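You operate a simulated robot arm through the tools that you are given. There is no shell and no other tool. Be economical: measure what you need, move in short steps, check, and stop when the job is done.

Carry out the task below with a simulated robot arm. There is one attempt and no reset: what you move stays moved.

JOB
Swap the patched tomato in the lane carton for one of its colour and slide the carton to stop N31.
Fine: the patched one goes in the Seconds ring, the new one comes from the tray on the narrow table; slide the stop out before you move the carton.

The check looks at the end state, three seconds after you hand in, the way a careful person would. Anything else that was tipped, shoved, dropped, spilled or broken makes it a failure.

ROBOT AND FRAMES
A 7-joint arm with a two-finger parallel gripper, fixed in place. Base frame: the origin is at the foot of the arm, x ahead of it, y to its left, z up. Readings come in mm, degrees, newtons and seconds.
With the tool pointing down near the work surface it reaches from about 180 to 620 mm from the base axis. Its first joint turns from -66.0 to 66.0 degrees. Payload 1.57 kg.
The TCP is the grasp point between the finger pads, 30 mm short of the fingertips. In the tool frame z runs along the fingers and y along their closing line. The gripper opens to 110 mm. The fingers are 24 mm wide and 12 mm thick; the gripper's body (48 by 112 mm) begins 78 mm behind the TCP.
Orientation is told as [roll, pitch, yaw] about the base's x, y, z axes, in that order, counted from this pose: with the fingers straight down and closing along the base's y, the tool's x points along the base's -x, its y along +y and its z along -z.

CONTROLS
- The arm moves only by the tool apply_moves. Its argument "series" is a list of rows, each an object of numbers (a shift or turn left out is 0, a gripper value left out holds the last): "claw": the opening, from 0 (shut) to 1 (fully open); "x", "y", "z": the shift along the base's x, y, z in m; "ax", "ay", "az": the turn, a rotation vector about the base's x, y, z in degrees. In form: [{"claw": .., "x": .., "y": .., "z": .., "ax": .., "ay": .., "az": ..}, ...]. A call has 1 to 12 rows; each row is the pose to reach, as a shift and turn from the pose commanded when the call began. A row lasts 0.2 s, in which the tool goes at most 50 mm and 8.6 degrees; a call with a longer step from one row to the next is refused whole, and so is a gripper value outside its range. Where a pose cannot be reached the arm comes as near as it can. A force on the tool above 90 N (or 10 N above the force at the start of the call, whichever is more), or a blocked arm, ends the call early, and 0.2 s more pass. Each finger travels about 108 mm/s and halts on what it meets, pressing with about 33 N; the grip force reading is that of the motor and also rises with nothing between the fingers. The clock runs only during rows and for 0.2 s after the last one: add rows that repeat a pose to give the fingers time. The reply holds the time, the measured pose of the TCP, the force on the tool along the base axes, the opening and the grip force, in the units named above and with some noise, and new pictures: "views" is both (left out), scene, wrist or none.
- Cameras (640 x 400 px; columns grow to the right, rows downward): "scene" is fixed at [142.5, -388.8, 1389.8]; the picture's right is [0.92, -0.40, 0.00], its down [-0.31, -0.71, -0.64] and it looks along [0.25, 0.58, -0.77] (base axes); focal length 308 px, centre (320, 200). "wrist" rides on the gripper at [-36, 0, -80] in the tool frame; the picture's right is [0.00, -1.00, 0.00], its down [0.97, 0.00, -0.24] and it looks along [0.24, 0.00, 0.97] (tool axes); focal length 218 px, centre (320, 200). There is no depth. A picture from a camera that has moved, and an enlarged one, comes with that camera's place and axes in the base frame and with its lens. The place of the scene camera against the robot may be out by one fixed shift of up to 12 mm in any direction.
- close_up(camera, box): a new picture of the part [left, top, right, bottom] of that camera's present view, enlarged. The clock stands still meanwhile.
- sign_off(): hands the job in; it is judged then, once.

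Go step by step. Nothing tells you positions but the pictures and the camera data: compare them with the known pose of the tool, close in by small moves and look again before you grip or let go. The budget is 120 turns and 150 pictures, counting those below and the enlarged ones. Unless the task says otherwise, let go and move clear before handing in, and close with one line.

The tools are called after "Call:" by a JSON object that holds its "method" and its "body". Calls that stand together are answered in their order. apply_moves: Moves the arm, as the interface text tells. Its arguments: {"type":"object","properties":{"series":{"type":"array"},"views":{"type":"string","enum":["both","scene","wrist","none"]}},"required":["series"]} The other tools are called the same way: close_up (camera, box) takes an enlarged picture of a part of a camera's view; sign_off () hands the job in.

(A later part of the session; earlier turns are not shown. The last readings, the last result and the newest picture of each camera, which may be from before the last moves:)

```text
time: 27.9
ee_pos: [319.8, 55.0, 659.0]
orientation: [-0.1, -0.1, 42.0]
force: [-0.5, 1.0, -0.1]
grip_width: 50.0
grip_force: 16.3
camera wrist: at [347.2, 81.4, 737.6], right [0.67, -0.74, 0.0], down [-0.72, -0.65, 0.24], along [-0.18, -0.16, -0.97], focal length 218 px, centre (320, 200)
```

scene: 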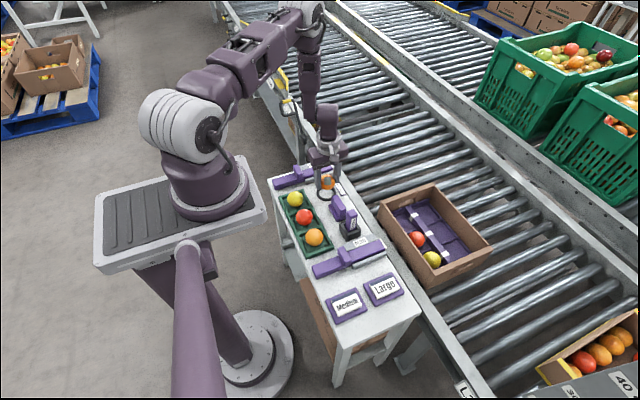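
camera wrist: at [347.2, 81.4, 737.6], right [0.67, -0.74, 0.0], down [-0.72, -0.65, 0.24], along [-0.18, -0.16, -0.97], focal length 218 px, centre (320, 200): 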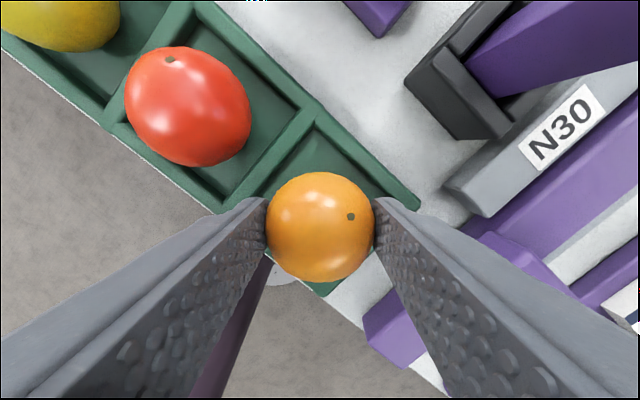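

The replacement is held. I'll lift high over the marker and carry it to above the empty compartment.

Call:
{"method": "apply_moves", "body": {"series": [{"z": 0.03}, {"z": 0.07}, {"z": 0.11}, {"z": 0.125}, {"x": 0.045, "y": -0.003, "z": 0.125}, {"x": 0.09, "y": -0.006, "z": 0.125}, {"x": 0.135, "y": -0.009, "z": 0.125}, {"x": 0.18, "y": -0.012, "z": 0.12}, {"x": 0.225, "y": -0.015, "z": 0.11}, {"x": 0.265, "y": -0.018, "z": 0.095}, {"x": 0.2955, "y": -0.02, "z": 0.08}, {"x": 0.2955, "y": -0.02, "z": 0.08}], "views": "wrist"}}

Call:
{"method": "close_up", "body": {"camera": "scene", "box": [360, 130, 520, 290]}}

```text
time: 30.5
ee_pos: [614.6, 35.7, 738.6]
orientation: [0.0, 0.0, 42.0]
force: [0.0, 1.0, -0.9]
grip_width: 50.0
grip_force: 16.2
camera wrist: at [642.6, 60.6, 817.4], right [0.67, -0.74, 0.0], down [-0.72, -0.65, 0.24], along [-0.18, -0.16, -0.97], focal length 218 px, centre (320, 200)
```

wrist: 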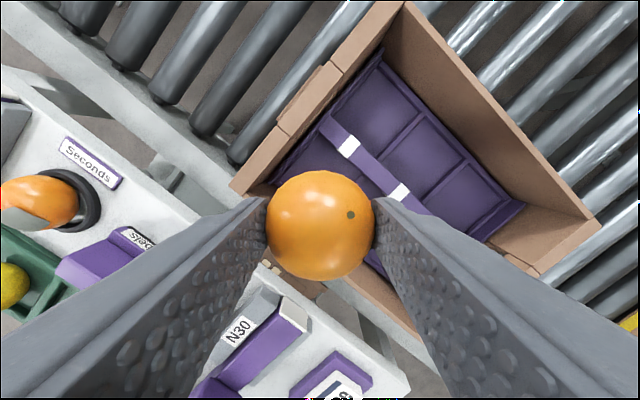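

```text
2.50 times, centred on (440, 210) of scene
camera zoom: at [142.5, -388.8, 1389.8], right [0.92, -0.4, 0.0], down [-0.31, -0.71, -0.64], along [0.25, 0.58, -0.77], focal length 770 px, centre (20, 175)
```

zoom: 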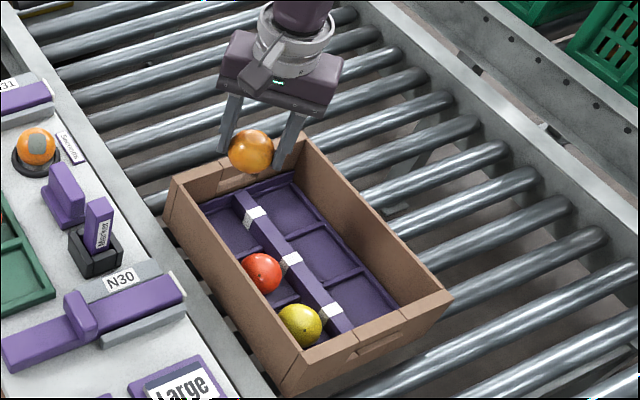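

Carton and neighbours are unchanged. I'll descend to TCP 640, check, then continue.

Call:
{"method": "apply_moves", "body": {"series": [{"z": -0.03}, {"z": -0.06}, {"z": -0.09}, {"z": -0.11}, {"z": -0.125}, {"z": -0.125}], "views": "wrist"}}

Call:
{"method": "close_up", "body": {"camera": "scene", "box": [375, 170, 455, 250]}}

```text
time: 31.9
ee_pos: [614.8, 36.4, 612.9]
orientation: [-0.2, 0.0, 42.0]
force: [0.4, -0.5, -1.4]
grip_width: 50.0
grip_force: 16.3
camera wrist: at [642.6, 61.0, 692.9], right [0.67, -0.74, 0.0], down [-0.72, -0.65, 0.24], along [-0.18, -0.16, -0.97], focal length 218 px, centre (320, 200)
```

wrist: 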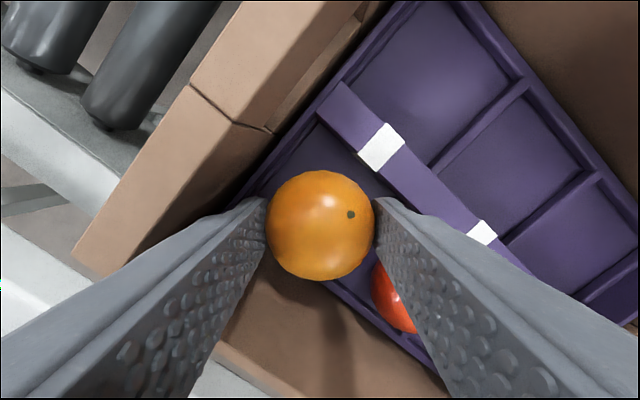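

```text
5.00 times, centred on (415, 210) of scene
camera zoom: at [142.5, -388.8, 1389.8], right [0.92, -0.4, 0.0], down [-0.31, -0.71, -0.64], along [0.25, 0.58, -0.77], focal length 1541 px, centre (-155, 150)
```

zoom: 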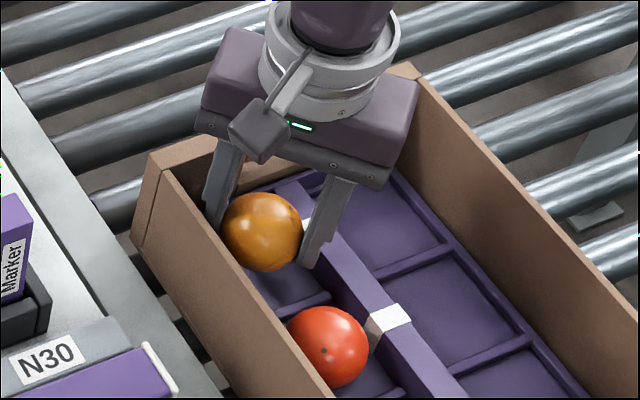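

Call:
{"method": "apply_moves", "body": {"series": [{"z": -0.008}, {"z": -0.014}, {"z": -0.017}, {"z": -0.017}], "views": "none"}}

Call:
{"method": "close_up", "body": {"camera": "scene", "box": [375, 170, 455, 250]}}

```text
time: 32.9
ee_pos: [614.1, 36.4, 596.2]
orientation: [-0.1, 0.0, 42.0]
force: [-0.8, 0.0, -1.3]
grip_width: 50.3
grip_force: 16.2
```

```text
5.00 times, centred on (415, 210) of scene
camera zoom: at [142.5, -388.8, 1389.8], right [0.92, -0.4, 0.0], down [-0.31, -0.71, -0.64], along [0.25, 0.58, -0.77], focal length 1541 px, centre (-155, 150)
```

zoom: 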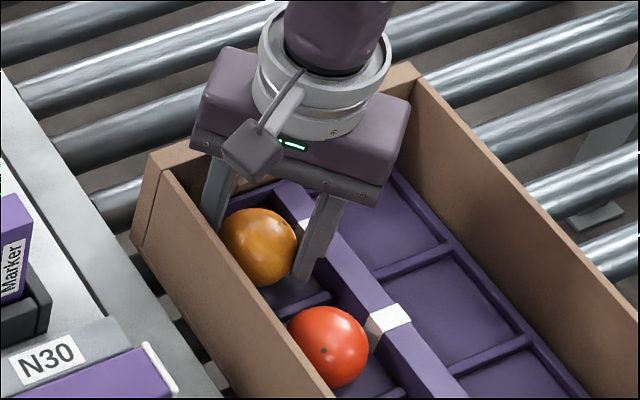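

Call:
{"method": "apply_moves", "body": {"series": [{"z": -0.0015}, {"z": -0.003}, {"z": -0.003}], "views": "none"}}

```text
time: 33.7
ee_pos: [615.2, 36.7, 593.1]
orientation: [-0.1, 0.0, 42.0]
force: [0.4, -0.7, -0.2]
grip_width: 50.1
grip_force: 16.4
```

Call:
{"method": "apply_moves", "body": {"series": [{"z": -0.001}, {"z": -0.002}, {"z": -0.002}], "views": "none"}}

```text
time: 34.5
ee_pos: [613.3, 37.1, 591.2]
orientation: [-0.1, 0.1, 42.0]
force: [0.0, 0.0, -1.0]
grip_width: 50.0
grip_force: 15.8
```

Call:
{"method": "apply_moves", "body": {"series": [{"z": -0.001}, {"z": -0.002}, {"z": -0.002}], "views": "wrist"}}

Call:
{"method": "close_up", "body": {"camera": "scene", "box": [375, 170, 455, 250]}}

```text
time: 35.3
ee_pos: [616.0, 36.9, 589.7]
orientation: [-0.1, -0.1, 42.0]
force: [0.8, 0.2, 9.3]
grip_width: 50.0
grip_force: 16.5
camera wrist: at [643.6, 61.5, 669.4], right [0.67, -0.74, 0.0], down [-0.72, -0.65, 0.24], along [-0.18, -0.16, -0.97], focal length 218 px, centre (320, 200)
```

wrist: 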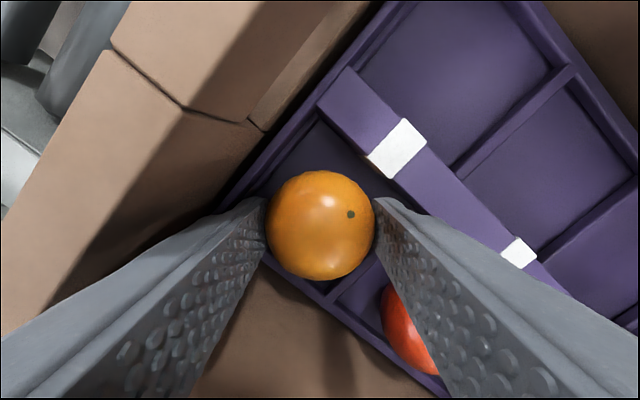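

```text
5.00 times, centred on (415, 210) of scene
camera zoom: at [142.3, -388.8, 1389.8], right [0.92, -0.4, 0.0], down [-0.31, -0.71, -0.64], along [0.25, 0.58, -0.77], focal length 1541 px, centre (-155, 150)
```

zoom: 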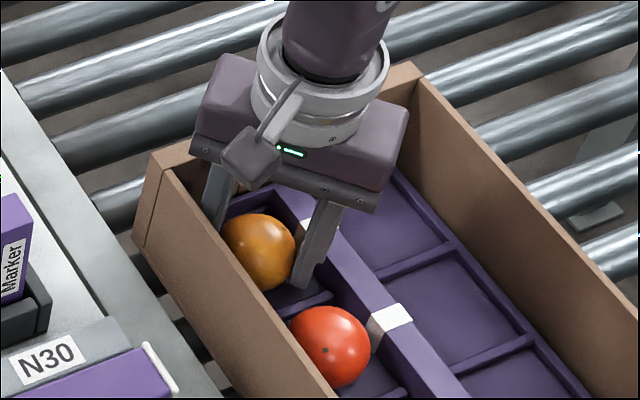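

It has touched down (9 N). I'll ease up half a millimetre, open to 55 mm and rise straight out.

Call:
{"method": "apply_moves", "body": {"series": [{"z": 0.0005}, {"z": 0.0005, "claw": 0.48}, {"z": 0.0005, "claw": 0.5}, {"z": 0.0005, "claw": 0.5}, {"z": 0.01}, {"z": 0.03}, {"z": 0.06}, {"z": 0.1}, {"z": 0.14}, {"z": 0.14}], "views": "wrist"}}

Call:
{"method": "close_up", "body": {"camera": "scene", "box": [360, 150, 500, 290]}}

```text
time: 37.5
ee_pos: [615.1, 36.0, 729.9]
orientation: [-0.1, 0.0, 42.0]
force: [1.0, -0.3, 0.7]
grip_width: 55.3
grip_force: 0.0
camera wrist: at [642.6, 61.0, 809.6], right [0.67, -0.74, 0.0], down [-0.72, -0.65, 0.24], along [-0.18, -0.16, -0.97], focal length 218 px, centre (320, 200)
```

wrist: 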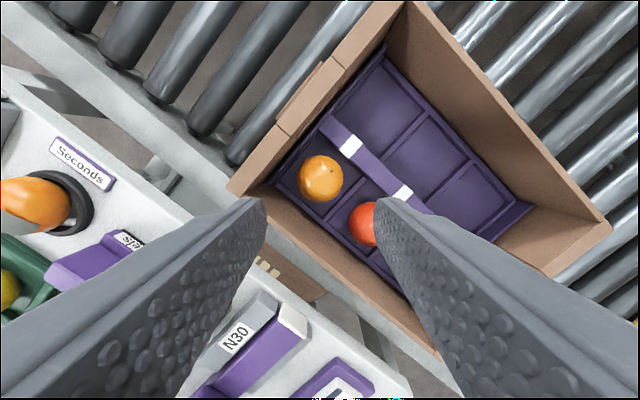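

```text
2.86 times, centred on (430, 220) of scene
camera zoom: at [142.5, -388.8, 1389.8], right [0.92, -0.4, 0.0], down [-0.31, -0.71, -0.64], along [0.25, 0.58, -0.77], focal length 880 px, centre (6, 143)
```

zoom: 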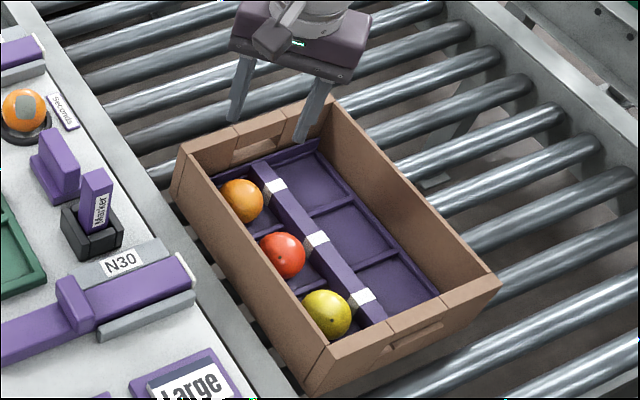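

The good orange sits upright in the carton. Next is the N31 stop: I'll move above its handle at about (364, 314), fingers turned to close along x, and look.

Call:
{"method": "apply_moves", "body": {"series": [{"z": 0.03}, {"x": -0.03, "y": 0.03, "z": 0.05, "az": 6}, {"x": -0.06, "y": 0.063, "z": 0.05, "az": 12}, {"x": -0.09, "y": 0.098, "z": 0.05, "az": 18}, {"x": -0.12, "y": 0.132, "z": 0.05, "az": 24}, {"x": -0.15, "y": 0.166, "z": 0.05, "az": 30}, {"x": -0.18, "y": 0.2, "z": 0.05, "az": 36}, {"x": -0.21, "y": 0.234, "z": 0.05, "az": 42}, {"x": -0.235, "y": 0.26, "z": 0.05, "az": 48}, {"x": -0.251, "y": 0.278, "z": 0.04, "az": 48}, {"x": -0.251, "y": 0.278, "z": 0.04, "az": 48}]}}

Call:
{"method": "close_up", "body": {"camera": "wrist", "box": [180, 60, 480, 260]}}

Call:
{"method": "close_up", "body": {"camera": "scene", "box": [260, 140, 360, 210]}}

```text
time: 39.9
ee_pos: [364.0, 314.3, 767.8]
orientation: [-0.1, 0.0, 90.0]
force: [0.9, 0.2, 0.4]
grip_width: 55.2
grip_force: 0.1
camera wrist: at [365.5, 351.2, 848.0], right [1.0, 0.0, 0.0], down [0.0, -0.97, 0.24], along [0.0, -0.24, -0.97], focal length 218 px, centre (320, 200)
```

scene: 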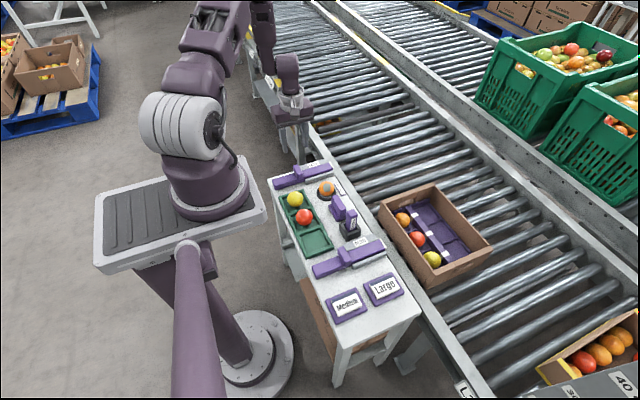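
wrist: 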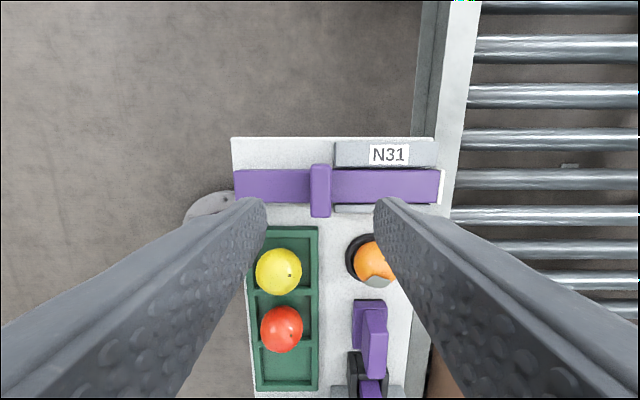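

```text
2.00 times, centred on (330, 160) of wrist
camera zoom: at [365.5, 351.2, 848.0], right [1.0, 0.0, 0.0], down [0.0, -0.97, 0.24], along [0.0, -0.24, -0.97], focal length 436 px, centre (300, 280)
```

zoom: 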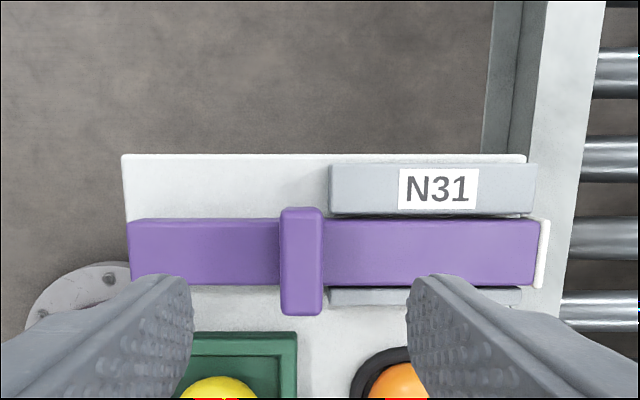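

```text
5.71 times, centred on (310, 175) of scene
camera zoom: at [142.5, -388.8, 1389.8], right [0.92, -0.4, 0.0], down [-0.31, -0.71, -0.64], along [0.25, 0.58, -0.77], focal length 1761 px, centre (377, 343)
```

zoom: 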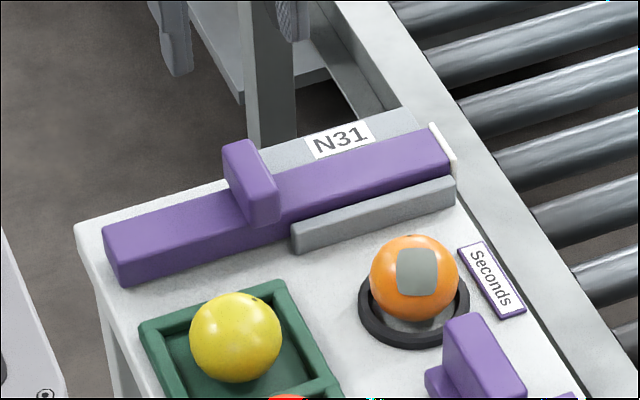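

The handle is about 20 mm thick at (366, 312), its top near z=650 over a bar at about 624. I'll descend astride it, with the tips staying above the bar.

Call:
{"method": "apply_moves", "body": {"series": [{"x": 0.002, "y": -0.002, "z": -0.04}, {"x": 0.002, "y": -0.002, "z": -0.07}, {"x": 0.002, "y": -0.002, "z": -0.09}, {"x": 0.002, "y": -0.002, "z": -0.1}, {"x": 0.002, "y": -0.002, "z": -0.1}], "views": "wrist"}}

Call:
{"method": "close_up", "body": {"camera": "scene", "box": [260, 140, 360, 210]}}

```text
time: 41.1
ee_pos: [366.6, 311.9, 669.3]
orientation: [-0.1, -0.1, 90.0]
force: [0.6, 0.0, 0.4]
grip_width: 55.2
grip_force: 0.0
camera wrist: at [366.9, 348.5, 748.7], right [1.0, 0.0, 0.0], down [0.0, -0.97, 0.24], along [0.0, -0.24, -0.97], focal length 218 px, centre (320, 200)
```

wrist: 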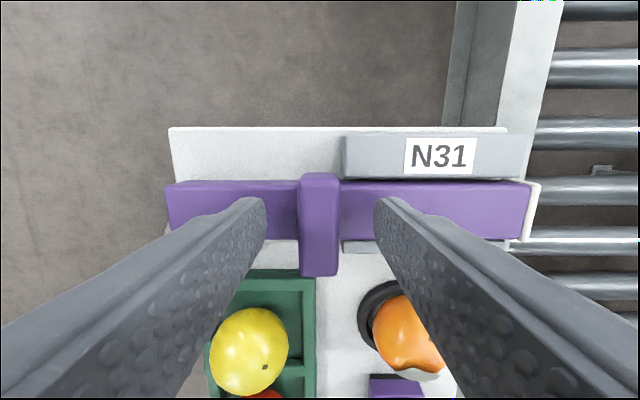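

```text
5.71 times, centred on (310, 175) of scene
camera zoom: at [142.5, -388.8, 1389.8], right [0.92, -0.4, 0.0], down [-0.31, -0.71, -0.64], along [0.25, 0.58, -0.77], focal length 1761 px, centre (377, 343)
```

zoom: 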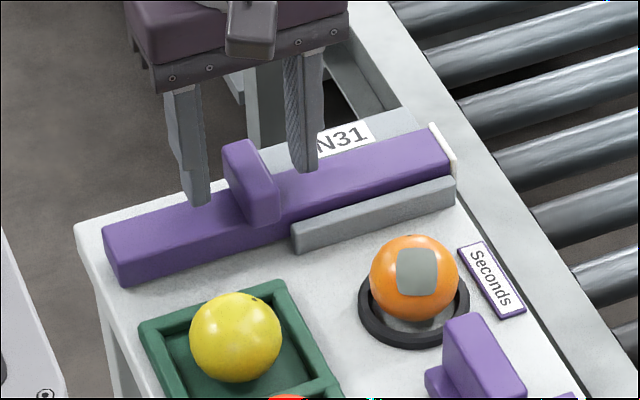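

Aligned. I'll lower 7 mm more and close on the handle.

Call:
{"method": "apply_moves", "body": {"series": [{"z": -0.004}, {"z": -0.007}, {"z": -0.007, "claw": 0.3}, {"z": -0.007, "claw": 0.1}, {"z": -0.007, "claw": 0.1}, {"z": -0.007, "claw": 0.1}], "views": "wrist"}}

Call:
{"method": "close_up", "body": {"camera": "scene", "box": [260, 140, 360, 210]}}

```text
time: 42.5
ee_pos: [365.2, 312.6, 662.5]
orientation: [0.0, 0.0, 90.0]
force: [-1.7, 0.9, -0.5]
grip_width: 20.0
grip_force: 34.0
camera wrist: at [366.7, 349.0, 741.9], right [1.0, 0.0, 0.0], down [0.0, -0.97, 0.24], along [0.0, -0.24, -0.97], focal length 218 px, centre (320, 200)
```

wrist: 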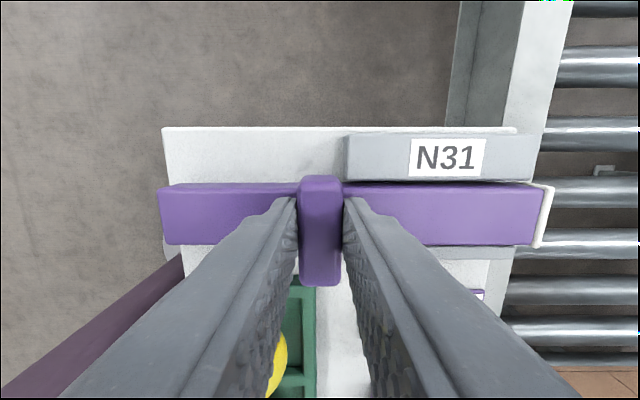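

```text
5.71 times, centred on (310, 175) of scene
camera zoom: at [142.5, -388.8, 1389.8], right [0.92, -0.4, 0.0], down [-0.31, -0.71, -0.64], along [0.25, 0.58, -0.77], focal length 1761 px, centre (377, 343)
```

zoom: 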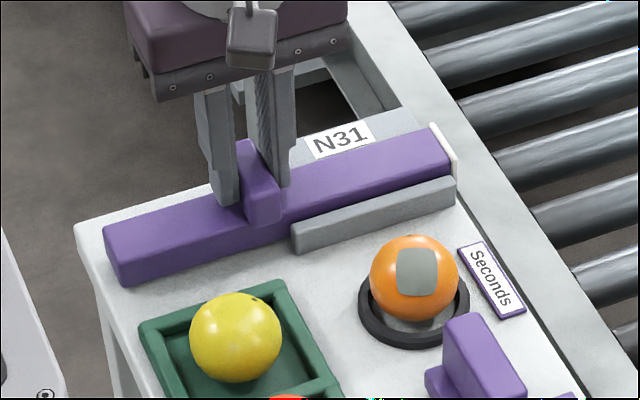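

The handle is gripped (20 mm wide). I'll slide it 25 mm towards the lane and read the force.

Call:
{"method": "apply_moves", "body": {"series": [{"x": 0.005}, {"x": 0.012}, {"x": 0.02}, {"x": 0.025}, {"x": 0.025}], "views": "wrist"}}

```text
time: 43.7
ee_pos: [390.6, 313.1, 662.9]
orientation: [-0.1, 0.0, 89.9]
force: [-0.8, -3.9, 13.4]
grip_width: 19.7
grip_force: 33.7
camera wrist: at [392.2, 349.1, 741.9], right [1.0, 0.0, 0.0], down [0.0, -0.97, 0.24], along [0.0, -0.24, -0.97], focal length 218 px, centre (320, 200)
```

wrist: 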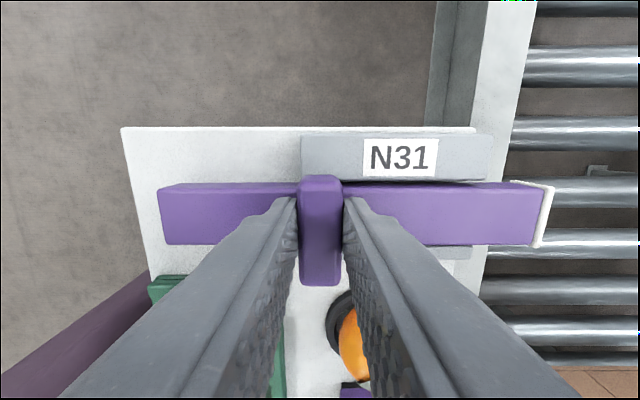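

It slides freely and the handle passes over the guides. I'll continue in steps.

Call:
{"method": "apply_moves", "body": {"series": [{"x": 0.01}, {"x": 0.02}, {"x": 0.03}, {"x": 0.04}, {"x": 0.05}, {"x": 0.05}], "views": "both"}}

```text
time: 45.1
ee_pos: [441.4, 312.8, 661.9]
orientation: [-0.1, 0.0, 90.0]
force: [1.0, -3.6, 18.5]
grip_width: 20.2
grip_force: 34.1
camera wrist: at [442.9, 349.0, 741.7], right [1.0, 0.0, 0.0], down [0.0, -0.97, 0.24], along [0.0, -0.24, -0.97], focal length 218 px, centre (320, 200)
```

scene: 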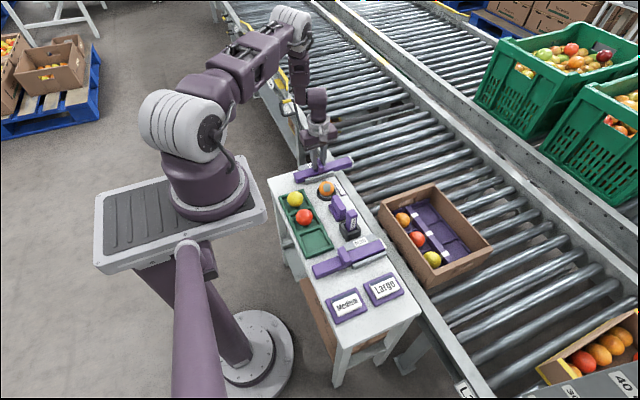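
wrist: 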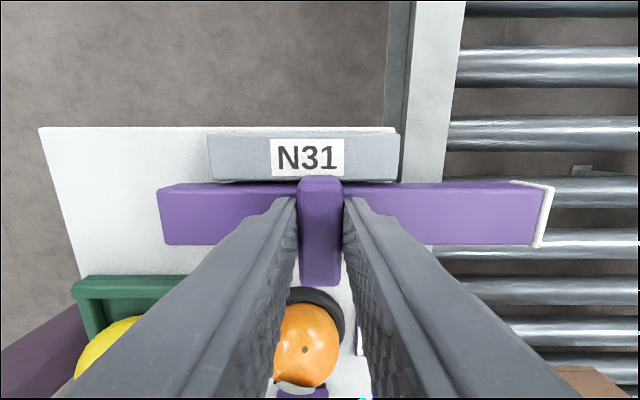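

The tip now reaches about x=567, roughly the carton's near wall. I'll slide on another 45 mm, easing z slightly to relieve the upward force.

Call:
{"method": "apply_moves", "body": {"series": [{"x": 0.01, "z": 0.001}, {"x": 0.02, "z": 0.001}, {"x": 0.03, "z": 0.001}, {"x": 0.038, "z": 0.001}, {"x": 0.045, "z": 0.001}, {"x": 0.045, "z": 0.001}], "views": "both"}}

```text
time: 46.5
ee_pos: [485.2, 312.6, 660.4]
orientation: [0.2, 0.0, 90.0]
force: [-2.6, 3.6, -28.0]
grip_width: 20.1
grip_force: 33.9
camera wrist: at [487.0, 349.1, 741.9], right [1.0, 0.0, 0.0], down [0.0, -0.97, 0.24], along [0.0, -0.24, -0.97], focal length 218 px, centre (320, 200)
```

scene: 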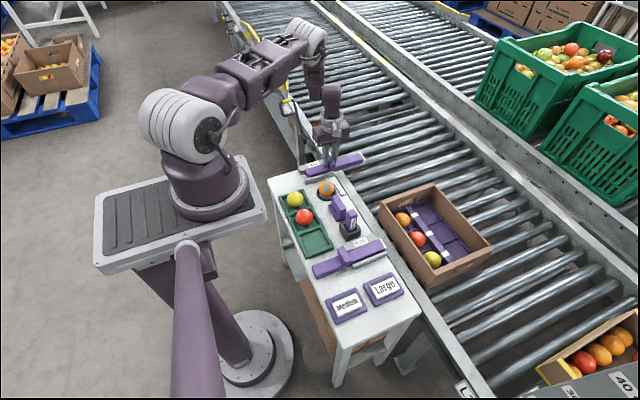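
wrist: 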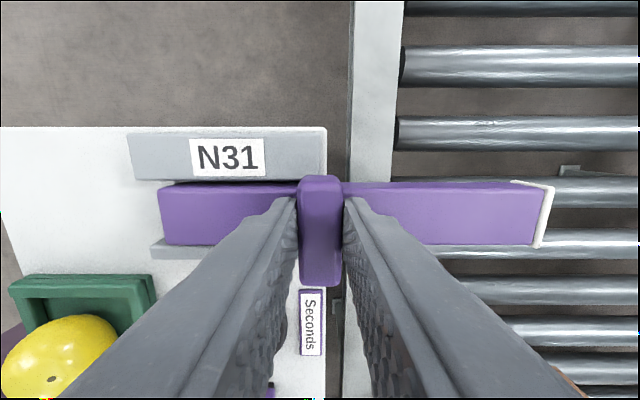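

The tip is at about x=611 and there's still no end stop. I'll ease z back and go on gently to find one.

Call:
{"method": "apply_moves", "body": {"series": [{"x": 0.003, "z": -0.0006}, {"x": 0.006, "z": -0.0006}, {"x": 0.01, "z": -0.0006}, {"x": 0.01, "z": -0.0006}], "views": "none"}}

```text
time: 47.5
ee_pos: [495.5, 313.2, 661.0]
orientation: [-0.1, 0.0, 90.0]
force: [-0.5, -1.2, -13.0]
grip_width: 19.8
grip_force: 33.1
```

Call:
{"method": "apply_moves", "body": {"series": [{"x": 0.003, "z": -0.0003}, {"x": 0.006, "z": -0.0003}, {"x": 0.01, "z": -0.0003}, {"x": 0.015, "z": -0.0003}, {"x": 0.015, "z": -0.0003}], "views": "wrist"}}

```text
time: 48.7
ee_pos: [512.0, 313.3, 662.8]
orientation: [-0.2, 0.1, 90.1]
force: [-0.2, -8.2, 10.6]
grip_width: 20.0
grip_force: 33.6
camera wrist: at [512.8, 349.0, 742.1], right [1.0, 0.0, 0.0], down [0.0, -0.97, 0.24], along [0.0, -0.24, -0.97], focal length 218 px, centre (320, 200)
```

wrist: 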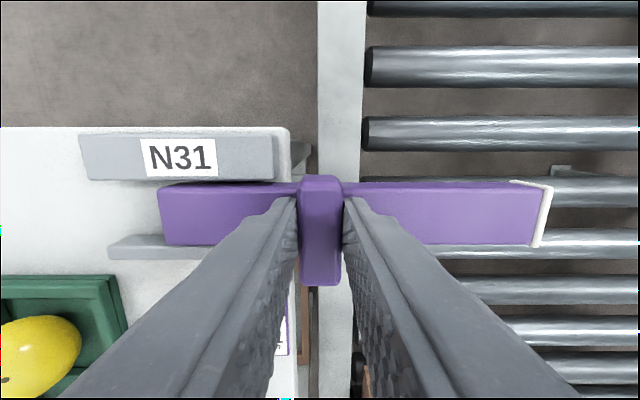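

Call:
{"method": "apply_moves", "body": {"series": [{"x": 0.003}, {"x": 0.006}, {"x": 0.01}, {"x": 0.01}], "views": "none"}}

Call:
{"method": "close_up", "body": {"camera": "scene", "box": [280, 130, 400, 220]}}

```text
time: 49.7
ee_pos: [521.2, 311.9, 662.4]
orientation: [-0.1, 0.0, 90.0]
force: [-1.2, -12.6, 21.8]
grip_width: 19.7
grip_force: 33.3
```

```text
4.44 times, centred on (340, 175) of scene
camera zoom: at [142.1, -389.2, 1389.7], right [0.92, -0.4, 0.0], down [-0.31, -0.71, -0.64], along [0.25, 0.58, -0.77], focal length 1370 px, centre (231, 311)
```

zoom: 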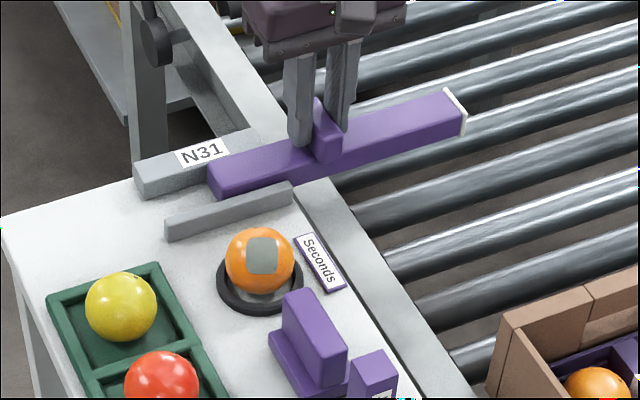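

Call:
{"method": "apply_moves", "body": {"series": [{"x": 0.003, "y": -0.0007, "z": 0.0005}, {"x": 0.006, "y": -0.0007, "z": 0.0005}, {"x": 0.01, "y": -0.0007, "z": 0.0005}, {"x": 0.01, "y": -0.0007, "z": 0.0005}], "views": "none"}}

Call:
{"method": "close_up", "body": {"camera": "wrist", "box": [60, 80, 600, 300]}}

```text
time: 50.7
ee_pos: [529.7, 311.6, 661.5]
orientation: [0.0, -0.2, 90.2]
force: [-2.8, 1.6, -2.4]
grip_width: 19.8
grip_force: 33.1
```

```text
1.19 times, centred on (330, 190) of wrist
camera zoom: at [531.4, 348.9, 742.0], right [1.0, 0.0, 0.0], down [0.0, -0.97, 0.24], along [0.0, -0.24, -0.97], focal length 259 px, centre (308, 212)
```

zoom: 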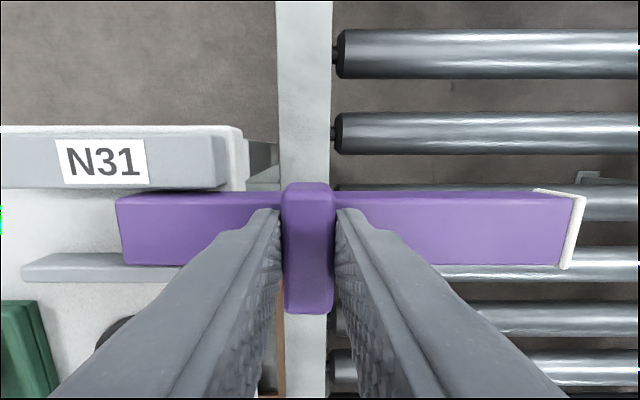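

Call:
{"method": "apply_moves", "body": {"series": [{"x": 0.003}, {"x": 0.006}, {"x": 0.006}], "views": "none"}}

```text
time: 51.5
ee_pos: [534.9, 312.0, 662.8]
orientation: [0.1, -0.1, 90.0]
force: [-17.2, 4.3, 1.1]
grip_width: 19.7
grip_force: 33.8
```

Resistance of 17 N shows the stop has reached its end of travel. I'll release the handle and rise clear.

Call:
{"method": "apply_moves", "body": {"series": [{"x": -0.001}, {"x": -0.001, "claw": 0.25}, {"x": -0.001, "claw": 0.4}, {"x": -0.001, "claw": 0.4}, {"x": -0.001, "z": 0.02, "claw": 0.4}, {"x": -0.001, "z": 0.05}, {"x": -0.003, "z": 0.09}, {"x": -0.003, "z": 0.12}, {"x": -0.003, "z": 0.12}]}}

Call:
{"method": "close_up", "body": {"camera": "scene", "box": [280, 120, 520, 290]}}

```text
time: 53.5
ee_pos: [533.1, 310.2, 783.0]
orientation: [-0.1, 0.0, 90.0]
force: [0.4, -0.2, -0.3]
grip_width: 44.2
grip_force: 0.2
camera wrist: at [534.5, 347.7, 862.8], right [1.0, 0.0, 0.0], down [0.0, -0.97, 0.24], along [0.0, -0.24, -0.97], focal length 218 px, centre (320, 200)
```

scene: 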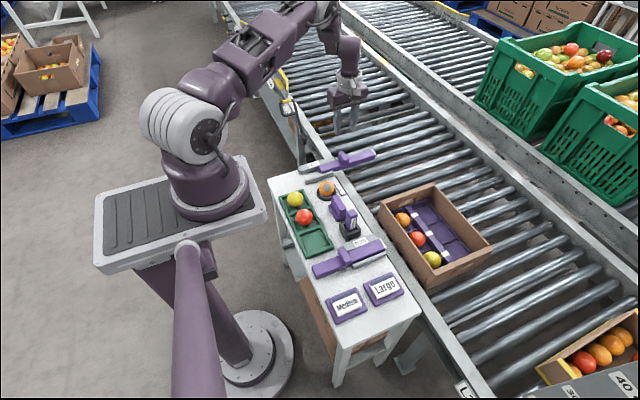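
wrist: 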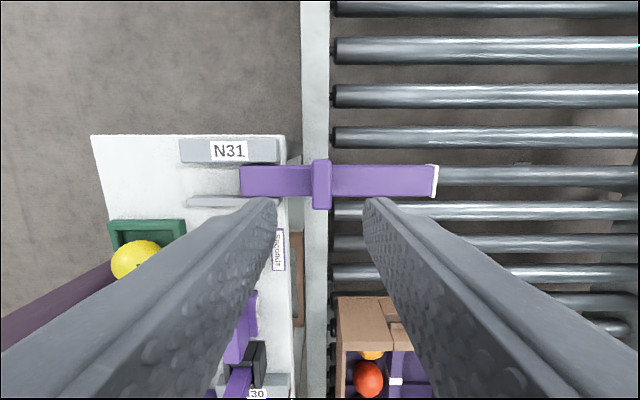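

```text
2.35 times, centred on (400, 205) of scene
camera zoom: at [142.5, -388.8, 1389.8], right [0.92, -0.4, 0.0], down [-0.31, -0.71, -0.64], along [0.25, 0.58, -0.77], focal length 725 px, centre (132, 188)
```

zoom: 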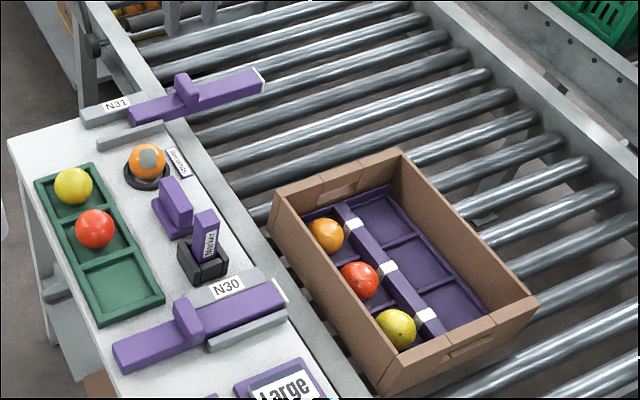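

The stop is fully out. To slide the carton evenly I'll grip the middle of its near wall from above, tips staying above the fruit, so next I move over that wall.

Call:
{"method": "apply_moves", "body": {"series": [{"x": 0.004, "y": -0.044}, {"x": 0.008, "y": -0.088}, {"x": 0.012, "y": -0.132}, {"x": 0.016, "y": -0.176}, {"x": 0.02, "y": -0.22}, {"x": 0.025, "y": -0.264}, {"x": 0.03, "y": -0.308}, {"x": 0.037, "y": -0.35}, {"x": 0.037, "y": -0.35}, {"x": 0.037, "y": -0.35, "z": -0.03}, {"x": 0.037, "y": -0.35, "z": -0.05}, {"x": 0.037, "y": -0.35, "z": -0.05}]}}

Call:
{"method": "close_up", "body": {"camera": "wrist", "box": [220, 100, 420, 260]}}

```text
time: 56.1
ee_pos: [571.1, -37.6, 731.7]
orientation: [0.0, 0.0, 90.0]
force: [0.1, 0.1, 0.3]
grip_width: 44.0
grip_force: 0.1
camera wrist: at [572.6, -1.3, 811.6], right [1.0, 0.0, 0.0], down [0.0, -0.97, 0.24], along [0.0, -0.24, -0.97], focal length 218 px, centre (320, 200)
```

scene: 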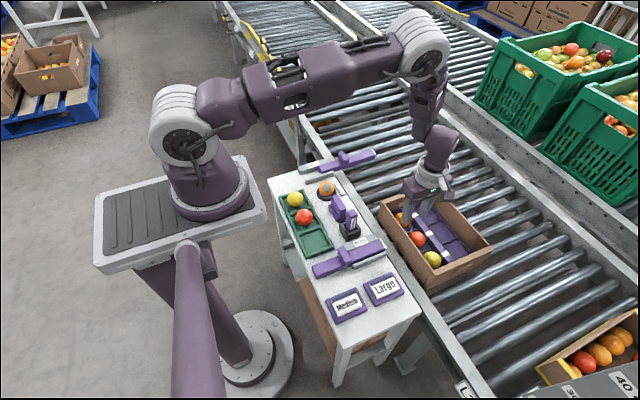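
wrist: 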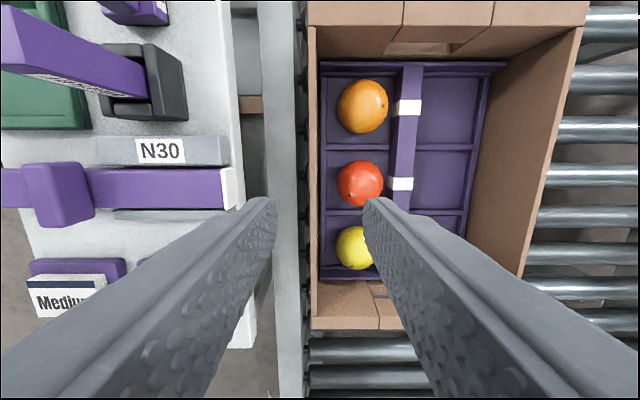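

```text
2.50 times, centred on (320, 180) of wrist
camera zoom: at [572.6, -1.3, 811.6], right [1.0, 0.0, 0.0], down [0.0, -0.97, 0.24], along [0.0, -0.24, -0.97], focal length 546 px, centre (320, 250)
```

zoom: 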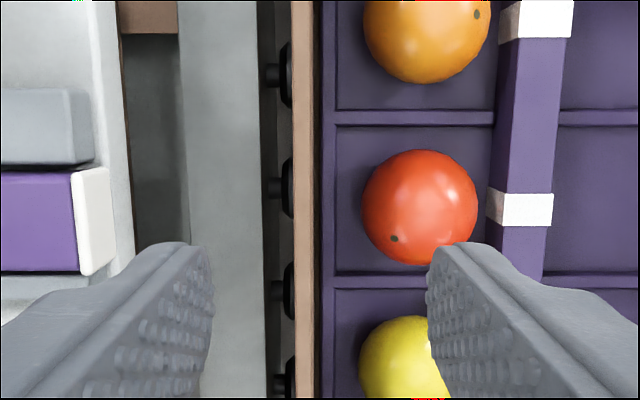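

The near wall's top spans about x 564–571. I'll centre on 567, narrow the claw and lower with the fingertips astride the rim.

Call:
{"method": "apply_moves", "body": {"series": [{"x": -0.004, "claw": 0.27}, {"x": -0.004, "z": -0.03, "claw": 0.27}, {"x": -0.004, "z": -0.06, "claw": 0.27}, {"x": -0.004, "z": -0.075, "claw": 0.27}, {"x": -0.004, "z": -0.075, "claw": 0.27}]}}

Call:
{"method": "close_up", "body": {"camera": "wrist", "box": [220, 140, 420, 300]}}

Call:
{"method": "close_up", "body": {"camera": "scene", "box": [370, 170, 490, 270]}}

```text
time: 57.3
ee_pos: [566.4, -38.8, 656.7]
orientation: [-0.1, 0.1, 90.0]
force: [-0.8, -0.7, 0.2]
grip_width: 29.6
grip_force: 0.1
camera wrist: at [568.4, -1.5, 736.3], right [1.0, 0.0, 0.0], down [0.0, -0.97, 0.24], along [0.0, -0.24, -0.97], focal length 218 px, centre (320, 200)
```

scene: 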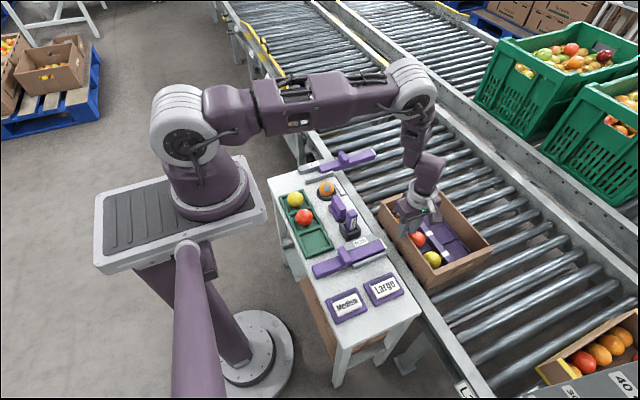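
wrist: 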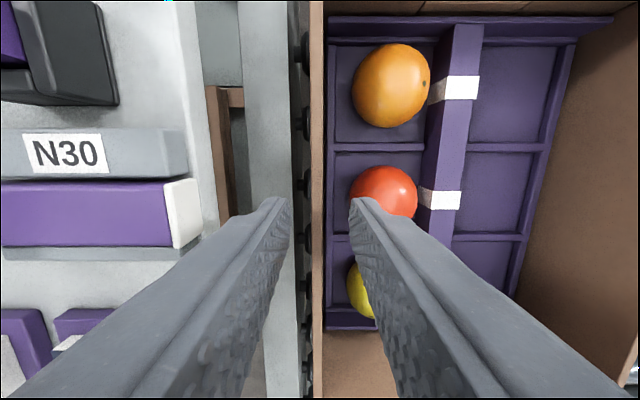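

```text
2.50 times, centred on (320, 220) of wrist
camera zoom: at [568.4, -1.5, 736.3], right [1.0, 0.0, 0.0], down [0.0, -0.97, 0.24], along [0.0, -0.24, -0.97], focal length 546 px, centre (320, 150)
```

zoom: 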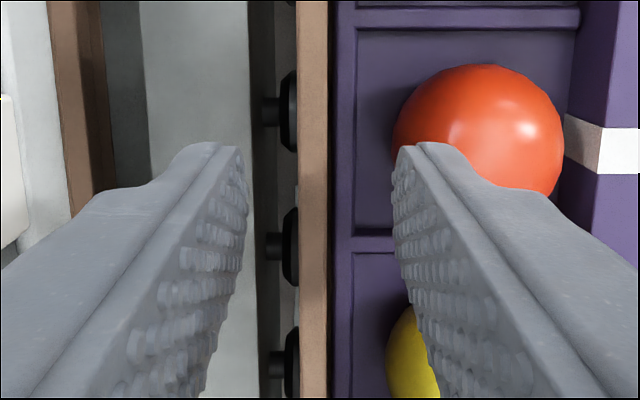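

```text
4.00 times, centred on (430, 220) of scene
camera zoom: at [142.5, -388.8, 1389.8], right [0.92, -0.4, 0.0], down [-0.31, -0.71, -0.64], along [0.25, 0.58, -0.77], focal length 1233 px, centre (-120, 120)
```

zoom: 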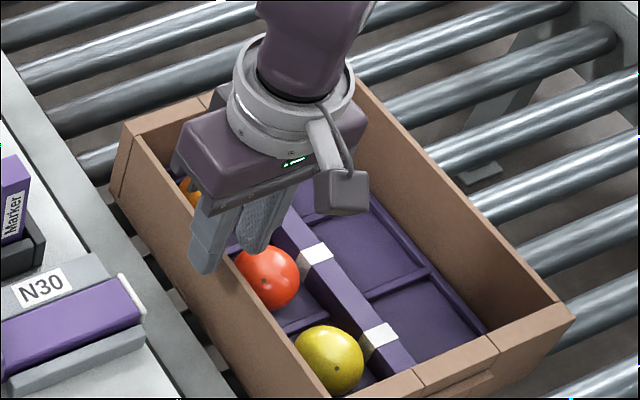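

The fingers straddle the wall evenly. I'll lower 12 mm and close on it.

Call:
{"method": "apply_moves", "body": {"series": [{"x": -0.0005, "z": -0.006}, {"x": -0.0005, "z": -0.012}, {"x": -0.0005, "z": -0.012, "claw": 0.1}, {"x": -0.0005, "z": -0.012, "claw": 0}, {"x": -0.0005, "z": -0.012, "claw": 0}], "views": "wrist"}}

Call:
{"method": "close_up", "body": {"camera": "scene", "box": [370, 170, 490, 270]}}

```text
time: 58.5
ee_pos: [565.3, -38.1, 644.5]
orientation: [0.0, 0.0, 89.9]
force: [0.4, 0.1, -0.2]
grip_width: 5.5
grip_force: 25.5
camera wrist: at [567.7, -1.1, 724.6], right [1.0, 0.0, 0.0], down [0.0, -0.97, 0.24], along [0.0, -0.24, -0.97], focal length 218 px, centre (320, 200)
```

wrist: 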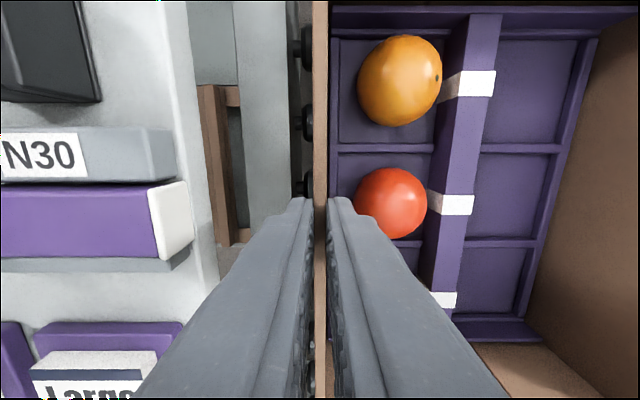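

```text
4.00 times, centred on (430, 220) of scene
camera zoom: at [142.5, -388.8, 1389.8], right [0.92, -0.4, 0.0], down [-0.31, -0.71, -0.64], along [0.25, 0.58, -0.77], focal length 1233 px, centre (-120, 120)
```

zoom: 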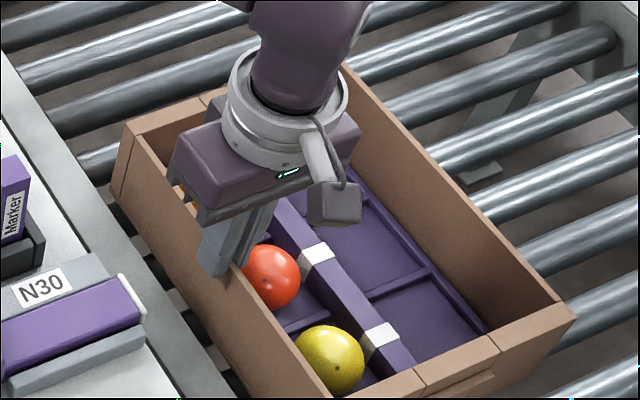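

It grips the 5.5 mm wall. I'll slide a gentle 30 mm along +y and check.

Call:
{"method": "apply_moves", "body": {"series": [{"y": 0}, {"y": 0.002}, {"y": 0.006}, {"y": 0.012}, {"y": 0.018}, {"y": 0.024}, {"y": 0.028}, {"y": 0.03}, {"y": 0.03}], "views": "both"}}

```text
time: 60.5
ee_pos: [567.6, -7.3, 646.1]
orientation: [-0.2, -0.1, 89.9]
force: [0.0, 0.4, -1.8]
grip_width: 5.7
grip_force: 24.8
camera wrist: at [567.8, 28.8, 725.3], right [1.0, 0.0, 0.0], down [0.0, -0.97, 0.24], along [0.0, -0.24, -0.97], focal length 218 px, centre (320, 200)
```

scene: 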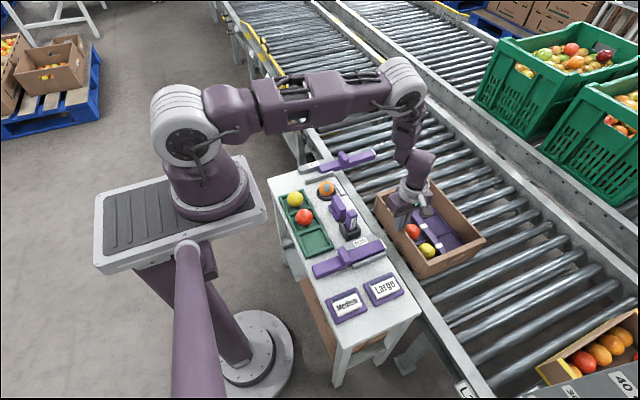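
wrist: 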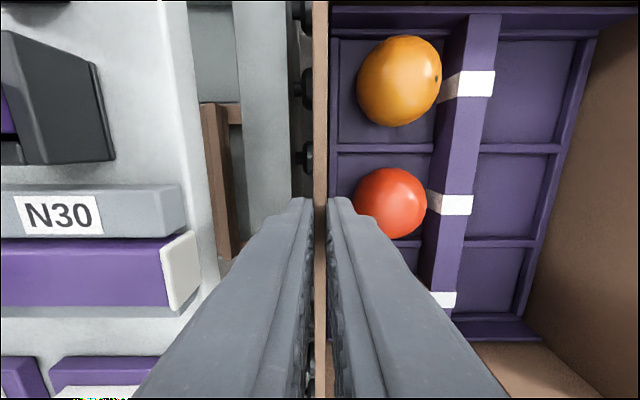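

The carton follows straight and the fruit stays still. Another 85 mm.

Call:
{"method": "apply_moves", "body": {"series": [{"y": 0.003}, {"y": 0.009}, {"y": 0.018}, {"y": 0.027}, {"y": 0.036}, {"y": 0.045}, {"y": 0.054}, {"y": 0.063}, {"y": 0.072}, {"y": 0.08}, {"y": 0.084}, {"y": 0.085}], "views": "scene"}}

Call:
{"method": "close_up", "body": {"camera": "scene", "box": [290, 130, 490, 270]}}

```text
time: 63.1
ee_pos: [565.7, 76.6, 645.1]
orientation: [-0.1, 0.0, 90.0]
force: [0.4, 0.0, -1.6]
grip_width: 5.6
grip_force: 25.6
```

scene: 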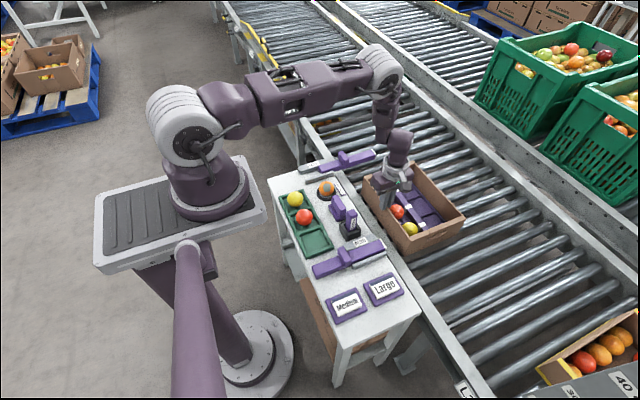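

```text
2.86 times, centred on (390, 200) of scene
camera zoom: at [142.6, -388.8, 1389.8], right [0.92, -0.4, 0.0], down [-0.31, -0.71, -0.64], along [0.25, 0.58, -0.77], focal length 880 px, centre (120, 200)
```

zoom: 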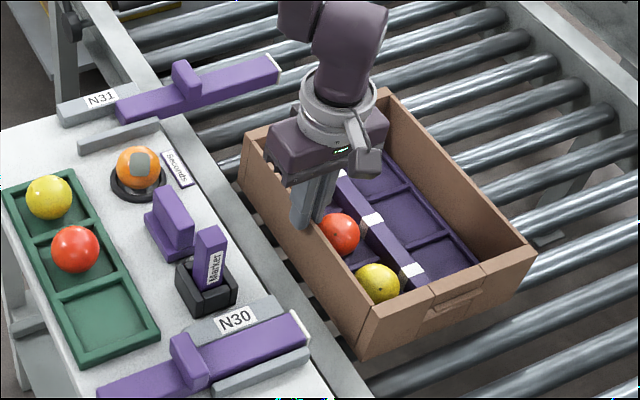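

About 80 mm remain. I'll go 55 mm, then creep to contact.

Call:
{"method": "apply_moves", "body": {"series": [{"y": 0.003}, {"y": 0.009}, {"y": 0.017}, {"y": 0.025}, {"y": 0.033}, {"y": 0.041}, {"y": 0.048}, {"y": 0.053}, {"y": 0.055}, {"y": 0.055}], "views": "wrist"}}

Call:
{"method": "close_up", "body": {"camera": "scene", "box": [290, 130, 490, 270]}}

```text
time: 65.3
ee_pos: [567.1, 131.7, 644.7]
orientation: [0.0, 0.0, 90.0]
force: [0.0, -0.1, -1.5]
grip_width: 5.6
grip_force: 25.9
camera wrist: at [567.8, 168.2, 725.0], right [1.0, 0.0, 0.0], down [0.0, -0.97, 0.24], along [0.0, -0.24, -0.97], focal length 218 px, centre (320, 200)
```

wrist: 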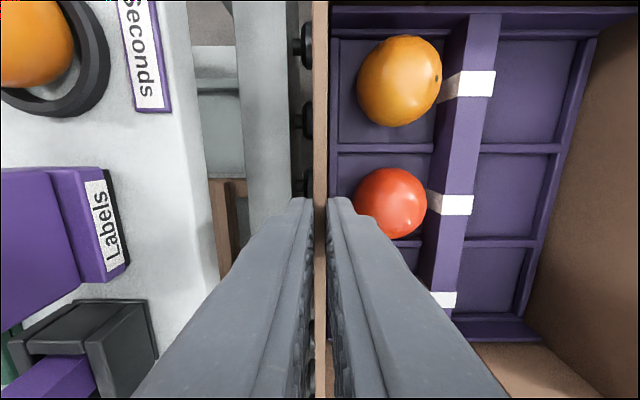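

```text
2.86 times, centred on (390, 200) of scene
camera zoom: at [142.6, -388.8, 1389.8], right [0.92, -0.4, 0.0], down [-0.31, -0.71, -0.64], along [0.25, 0.58, -0.77], focal length 880 px, centre (120, 200)
```

zoom: 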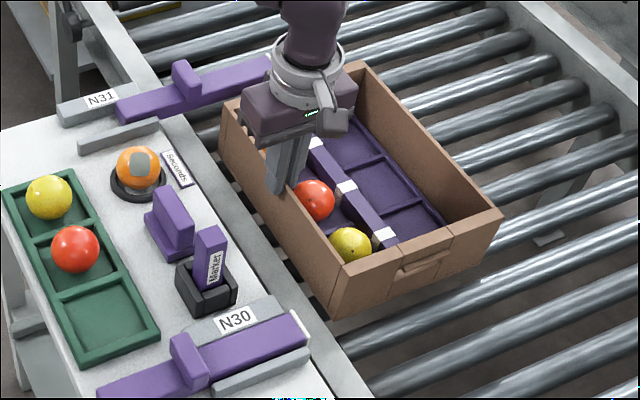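

Call:
{"method": "apply_moves", "body": {"series": [{"y": 0.002}, {"y": 0.004}, {"y": 0.006}, {"y": 0.008}, {"y": 0.01}, {"y": 0.012}, {"y": 0.014}, {"y": 0.015}, {"y": 0.015}], "views": "none"}}

Call:
{"method": "close_up", "body": {"camera": "scene", "box": [310, 130, 430, 220]}}

```text
time: 67.3
ee_pos: [565.8, 146.6, 644.3]
orientation: [-0.1, 0.0, 90.1]
force: [0.2, 0.1, -0.6]
grip_width: 5.6
grip_force: 25.9
```

```text
4.44 times, centred on (370, 175) of scene
camera zoom: at [142.6, -388.8, 1389.8], right [0.92, -0.4, 0.0], down [-0.31, -0.71, -0.64], along [0.25, 0.58, -0.77], focal length 1370 px, centre (98, 311)
```

zoom: 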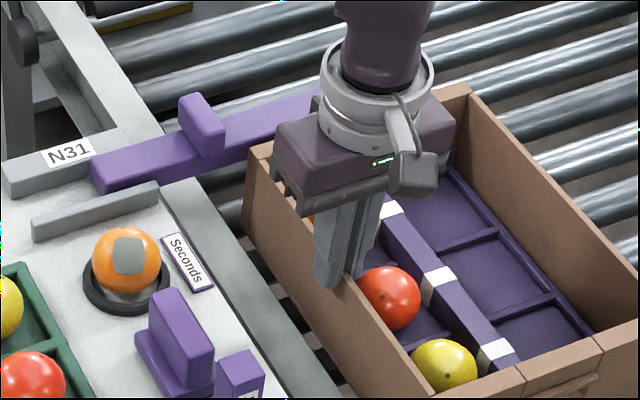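

No contact yet, but it's close. I'll creep at 1 mm per row.

Call:
{"method": "apply_moves", "body": {"series": [{"y": 0.001}, {"y": 0.002}, {"y": 0.003}, {"y": 0.004}, {"y": 0.005}, {"y": 0.006}, {"y": 0.006}], "views": "none"}}

```text
time: 68.9
ee_pos: [565.0, 150.5, 644.4]
orientation: [0.1, 0.2, 89.9]
force: [-6.2, -23.5, 1.8]
grip_width: 5.4
grip_force: 25.1
```

Fy of −23 N means the carton is against the stop. I'll check the contact before letting go.

Call:
{"method": "close_up", "body": {"camera": "scene", "box": [310, 130, 430, 220]}}

Call:
{"method": "apply_moves", "body": {"series": [{"y": -0.001}, {"y": -0.001}], "views": "wrist"}}

```text
4.44 times, centred on (370, 175) of scene
camera zoom: at [142.4, -389.2, 1389.7], right [0.92, -0.4, 0.0], down [-0.31, -0.71, -0.64], along [0.25, 0.58, -0.77], focal length 1370 px, centre (98, 311)
```

zoom: 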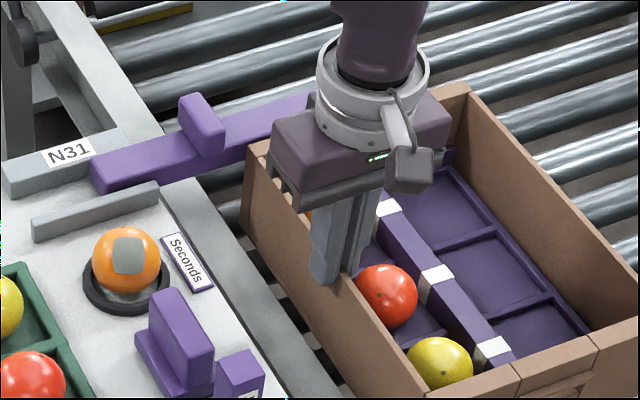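

```text
time: 69.5
ee_pos: [565.9, 150.2, 644.9]
orientation: [0.1, 0.1, 90.0]
force: [-6.6, -22.7, -2.2]
grip_width: 5.6
grip_force: 26.0
camera wrist: at [567.1, 187.2, 724.6], right [1.0, 0.0, 0.0], down [0.0, -0.97, 0.24], along [0.0, -0.24, -0.97], focal length 218 px, centre (320, 200)
```

wrist: 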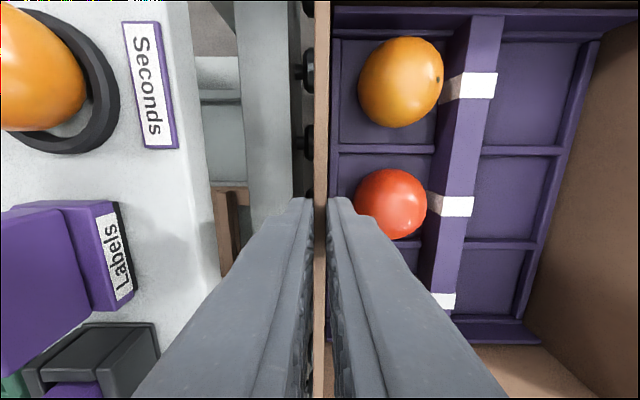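

I'll ease off another 1 mm so that the release doesn't jerk, then open a little and rise.

Call:
{"method": "apply_moves", "body": {"series": [{"y": -0.0007}, {"y": -0.0012}, {"y": -0.0012}], "views": "none"}}

```text
time: 70.3
ee_pos: [565.9, 151.9, 644.3]
orientation: [-0.1, 0.0, 90.0]
force: [-6.5, -16.6, -1.8]
grip_width: 5.6
grip_force: 25.8
```

Call:
{"method": "apply_moves", "body": {"series": [{"y": -0.001}, {"y": -0.0015}, {"y": -0.0015}], "views": "none"}}

```text
time: 71.1
ee_pos: [567.6, 150.4, 646.0]
orientation: [-0.2, -0.2, 90.0]
force: [-1.7, -5.0, -1.5]
grip_width: 5.4
grip_force: 25.3
```

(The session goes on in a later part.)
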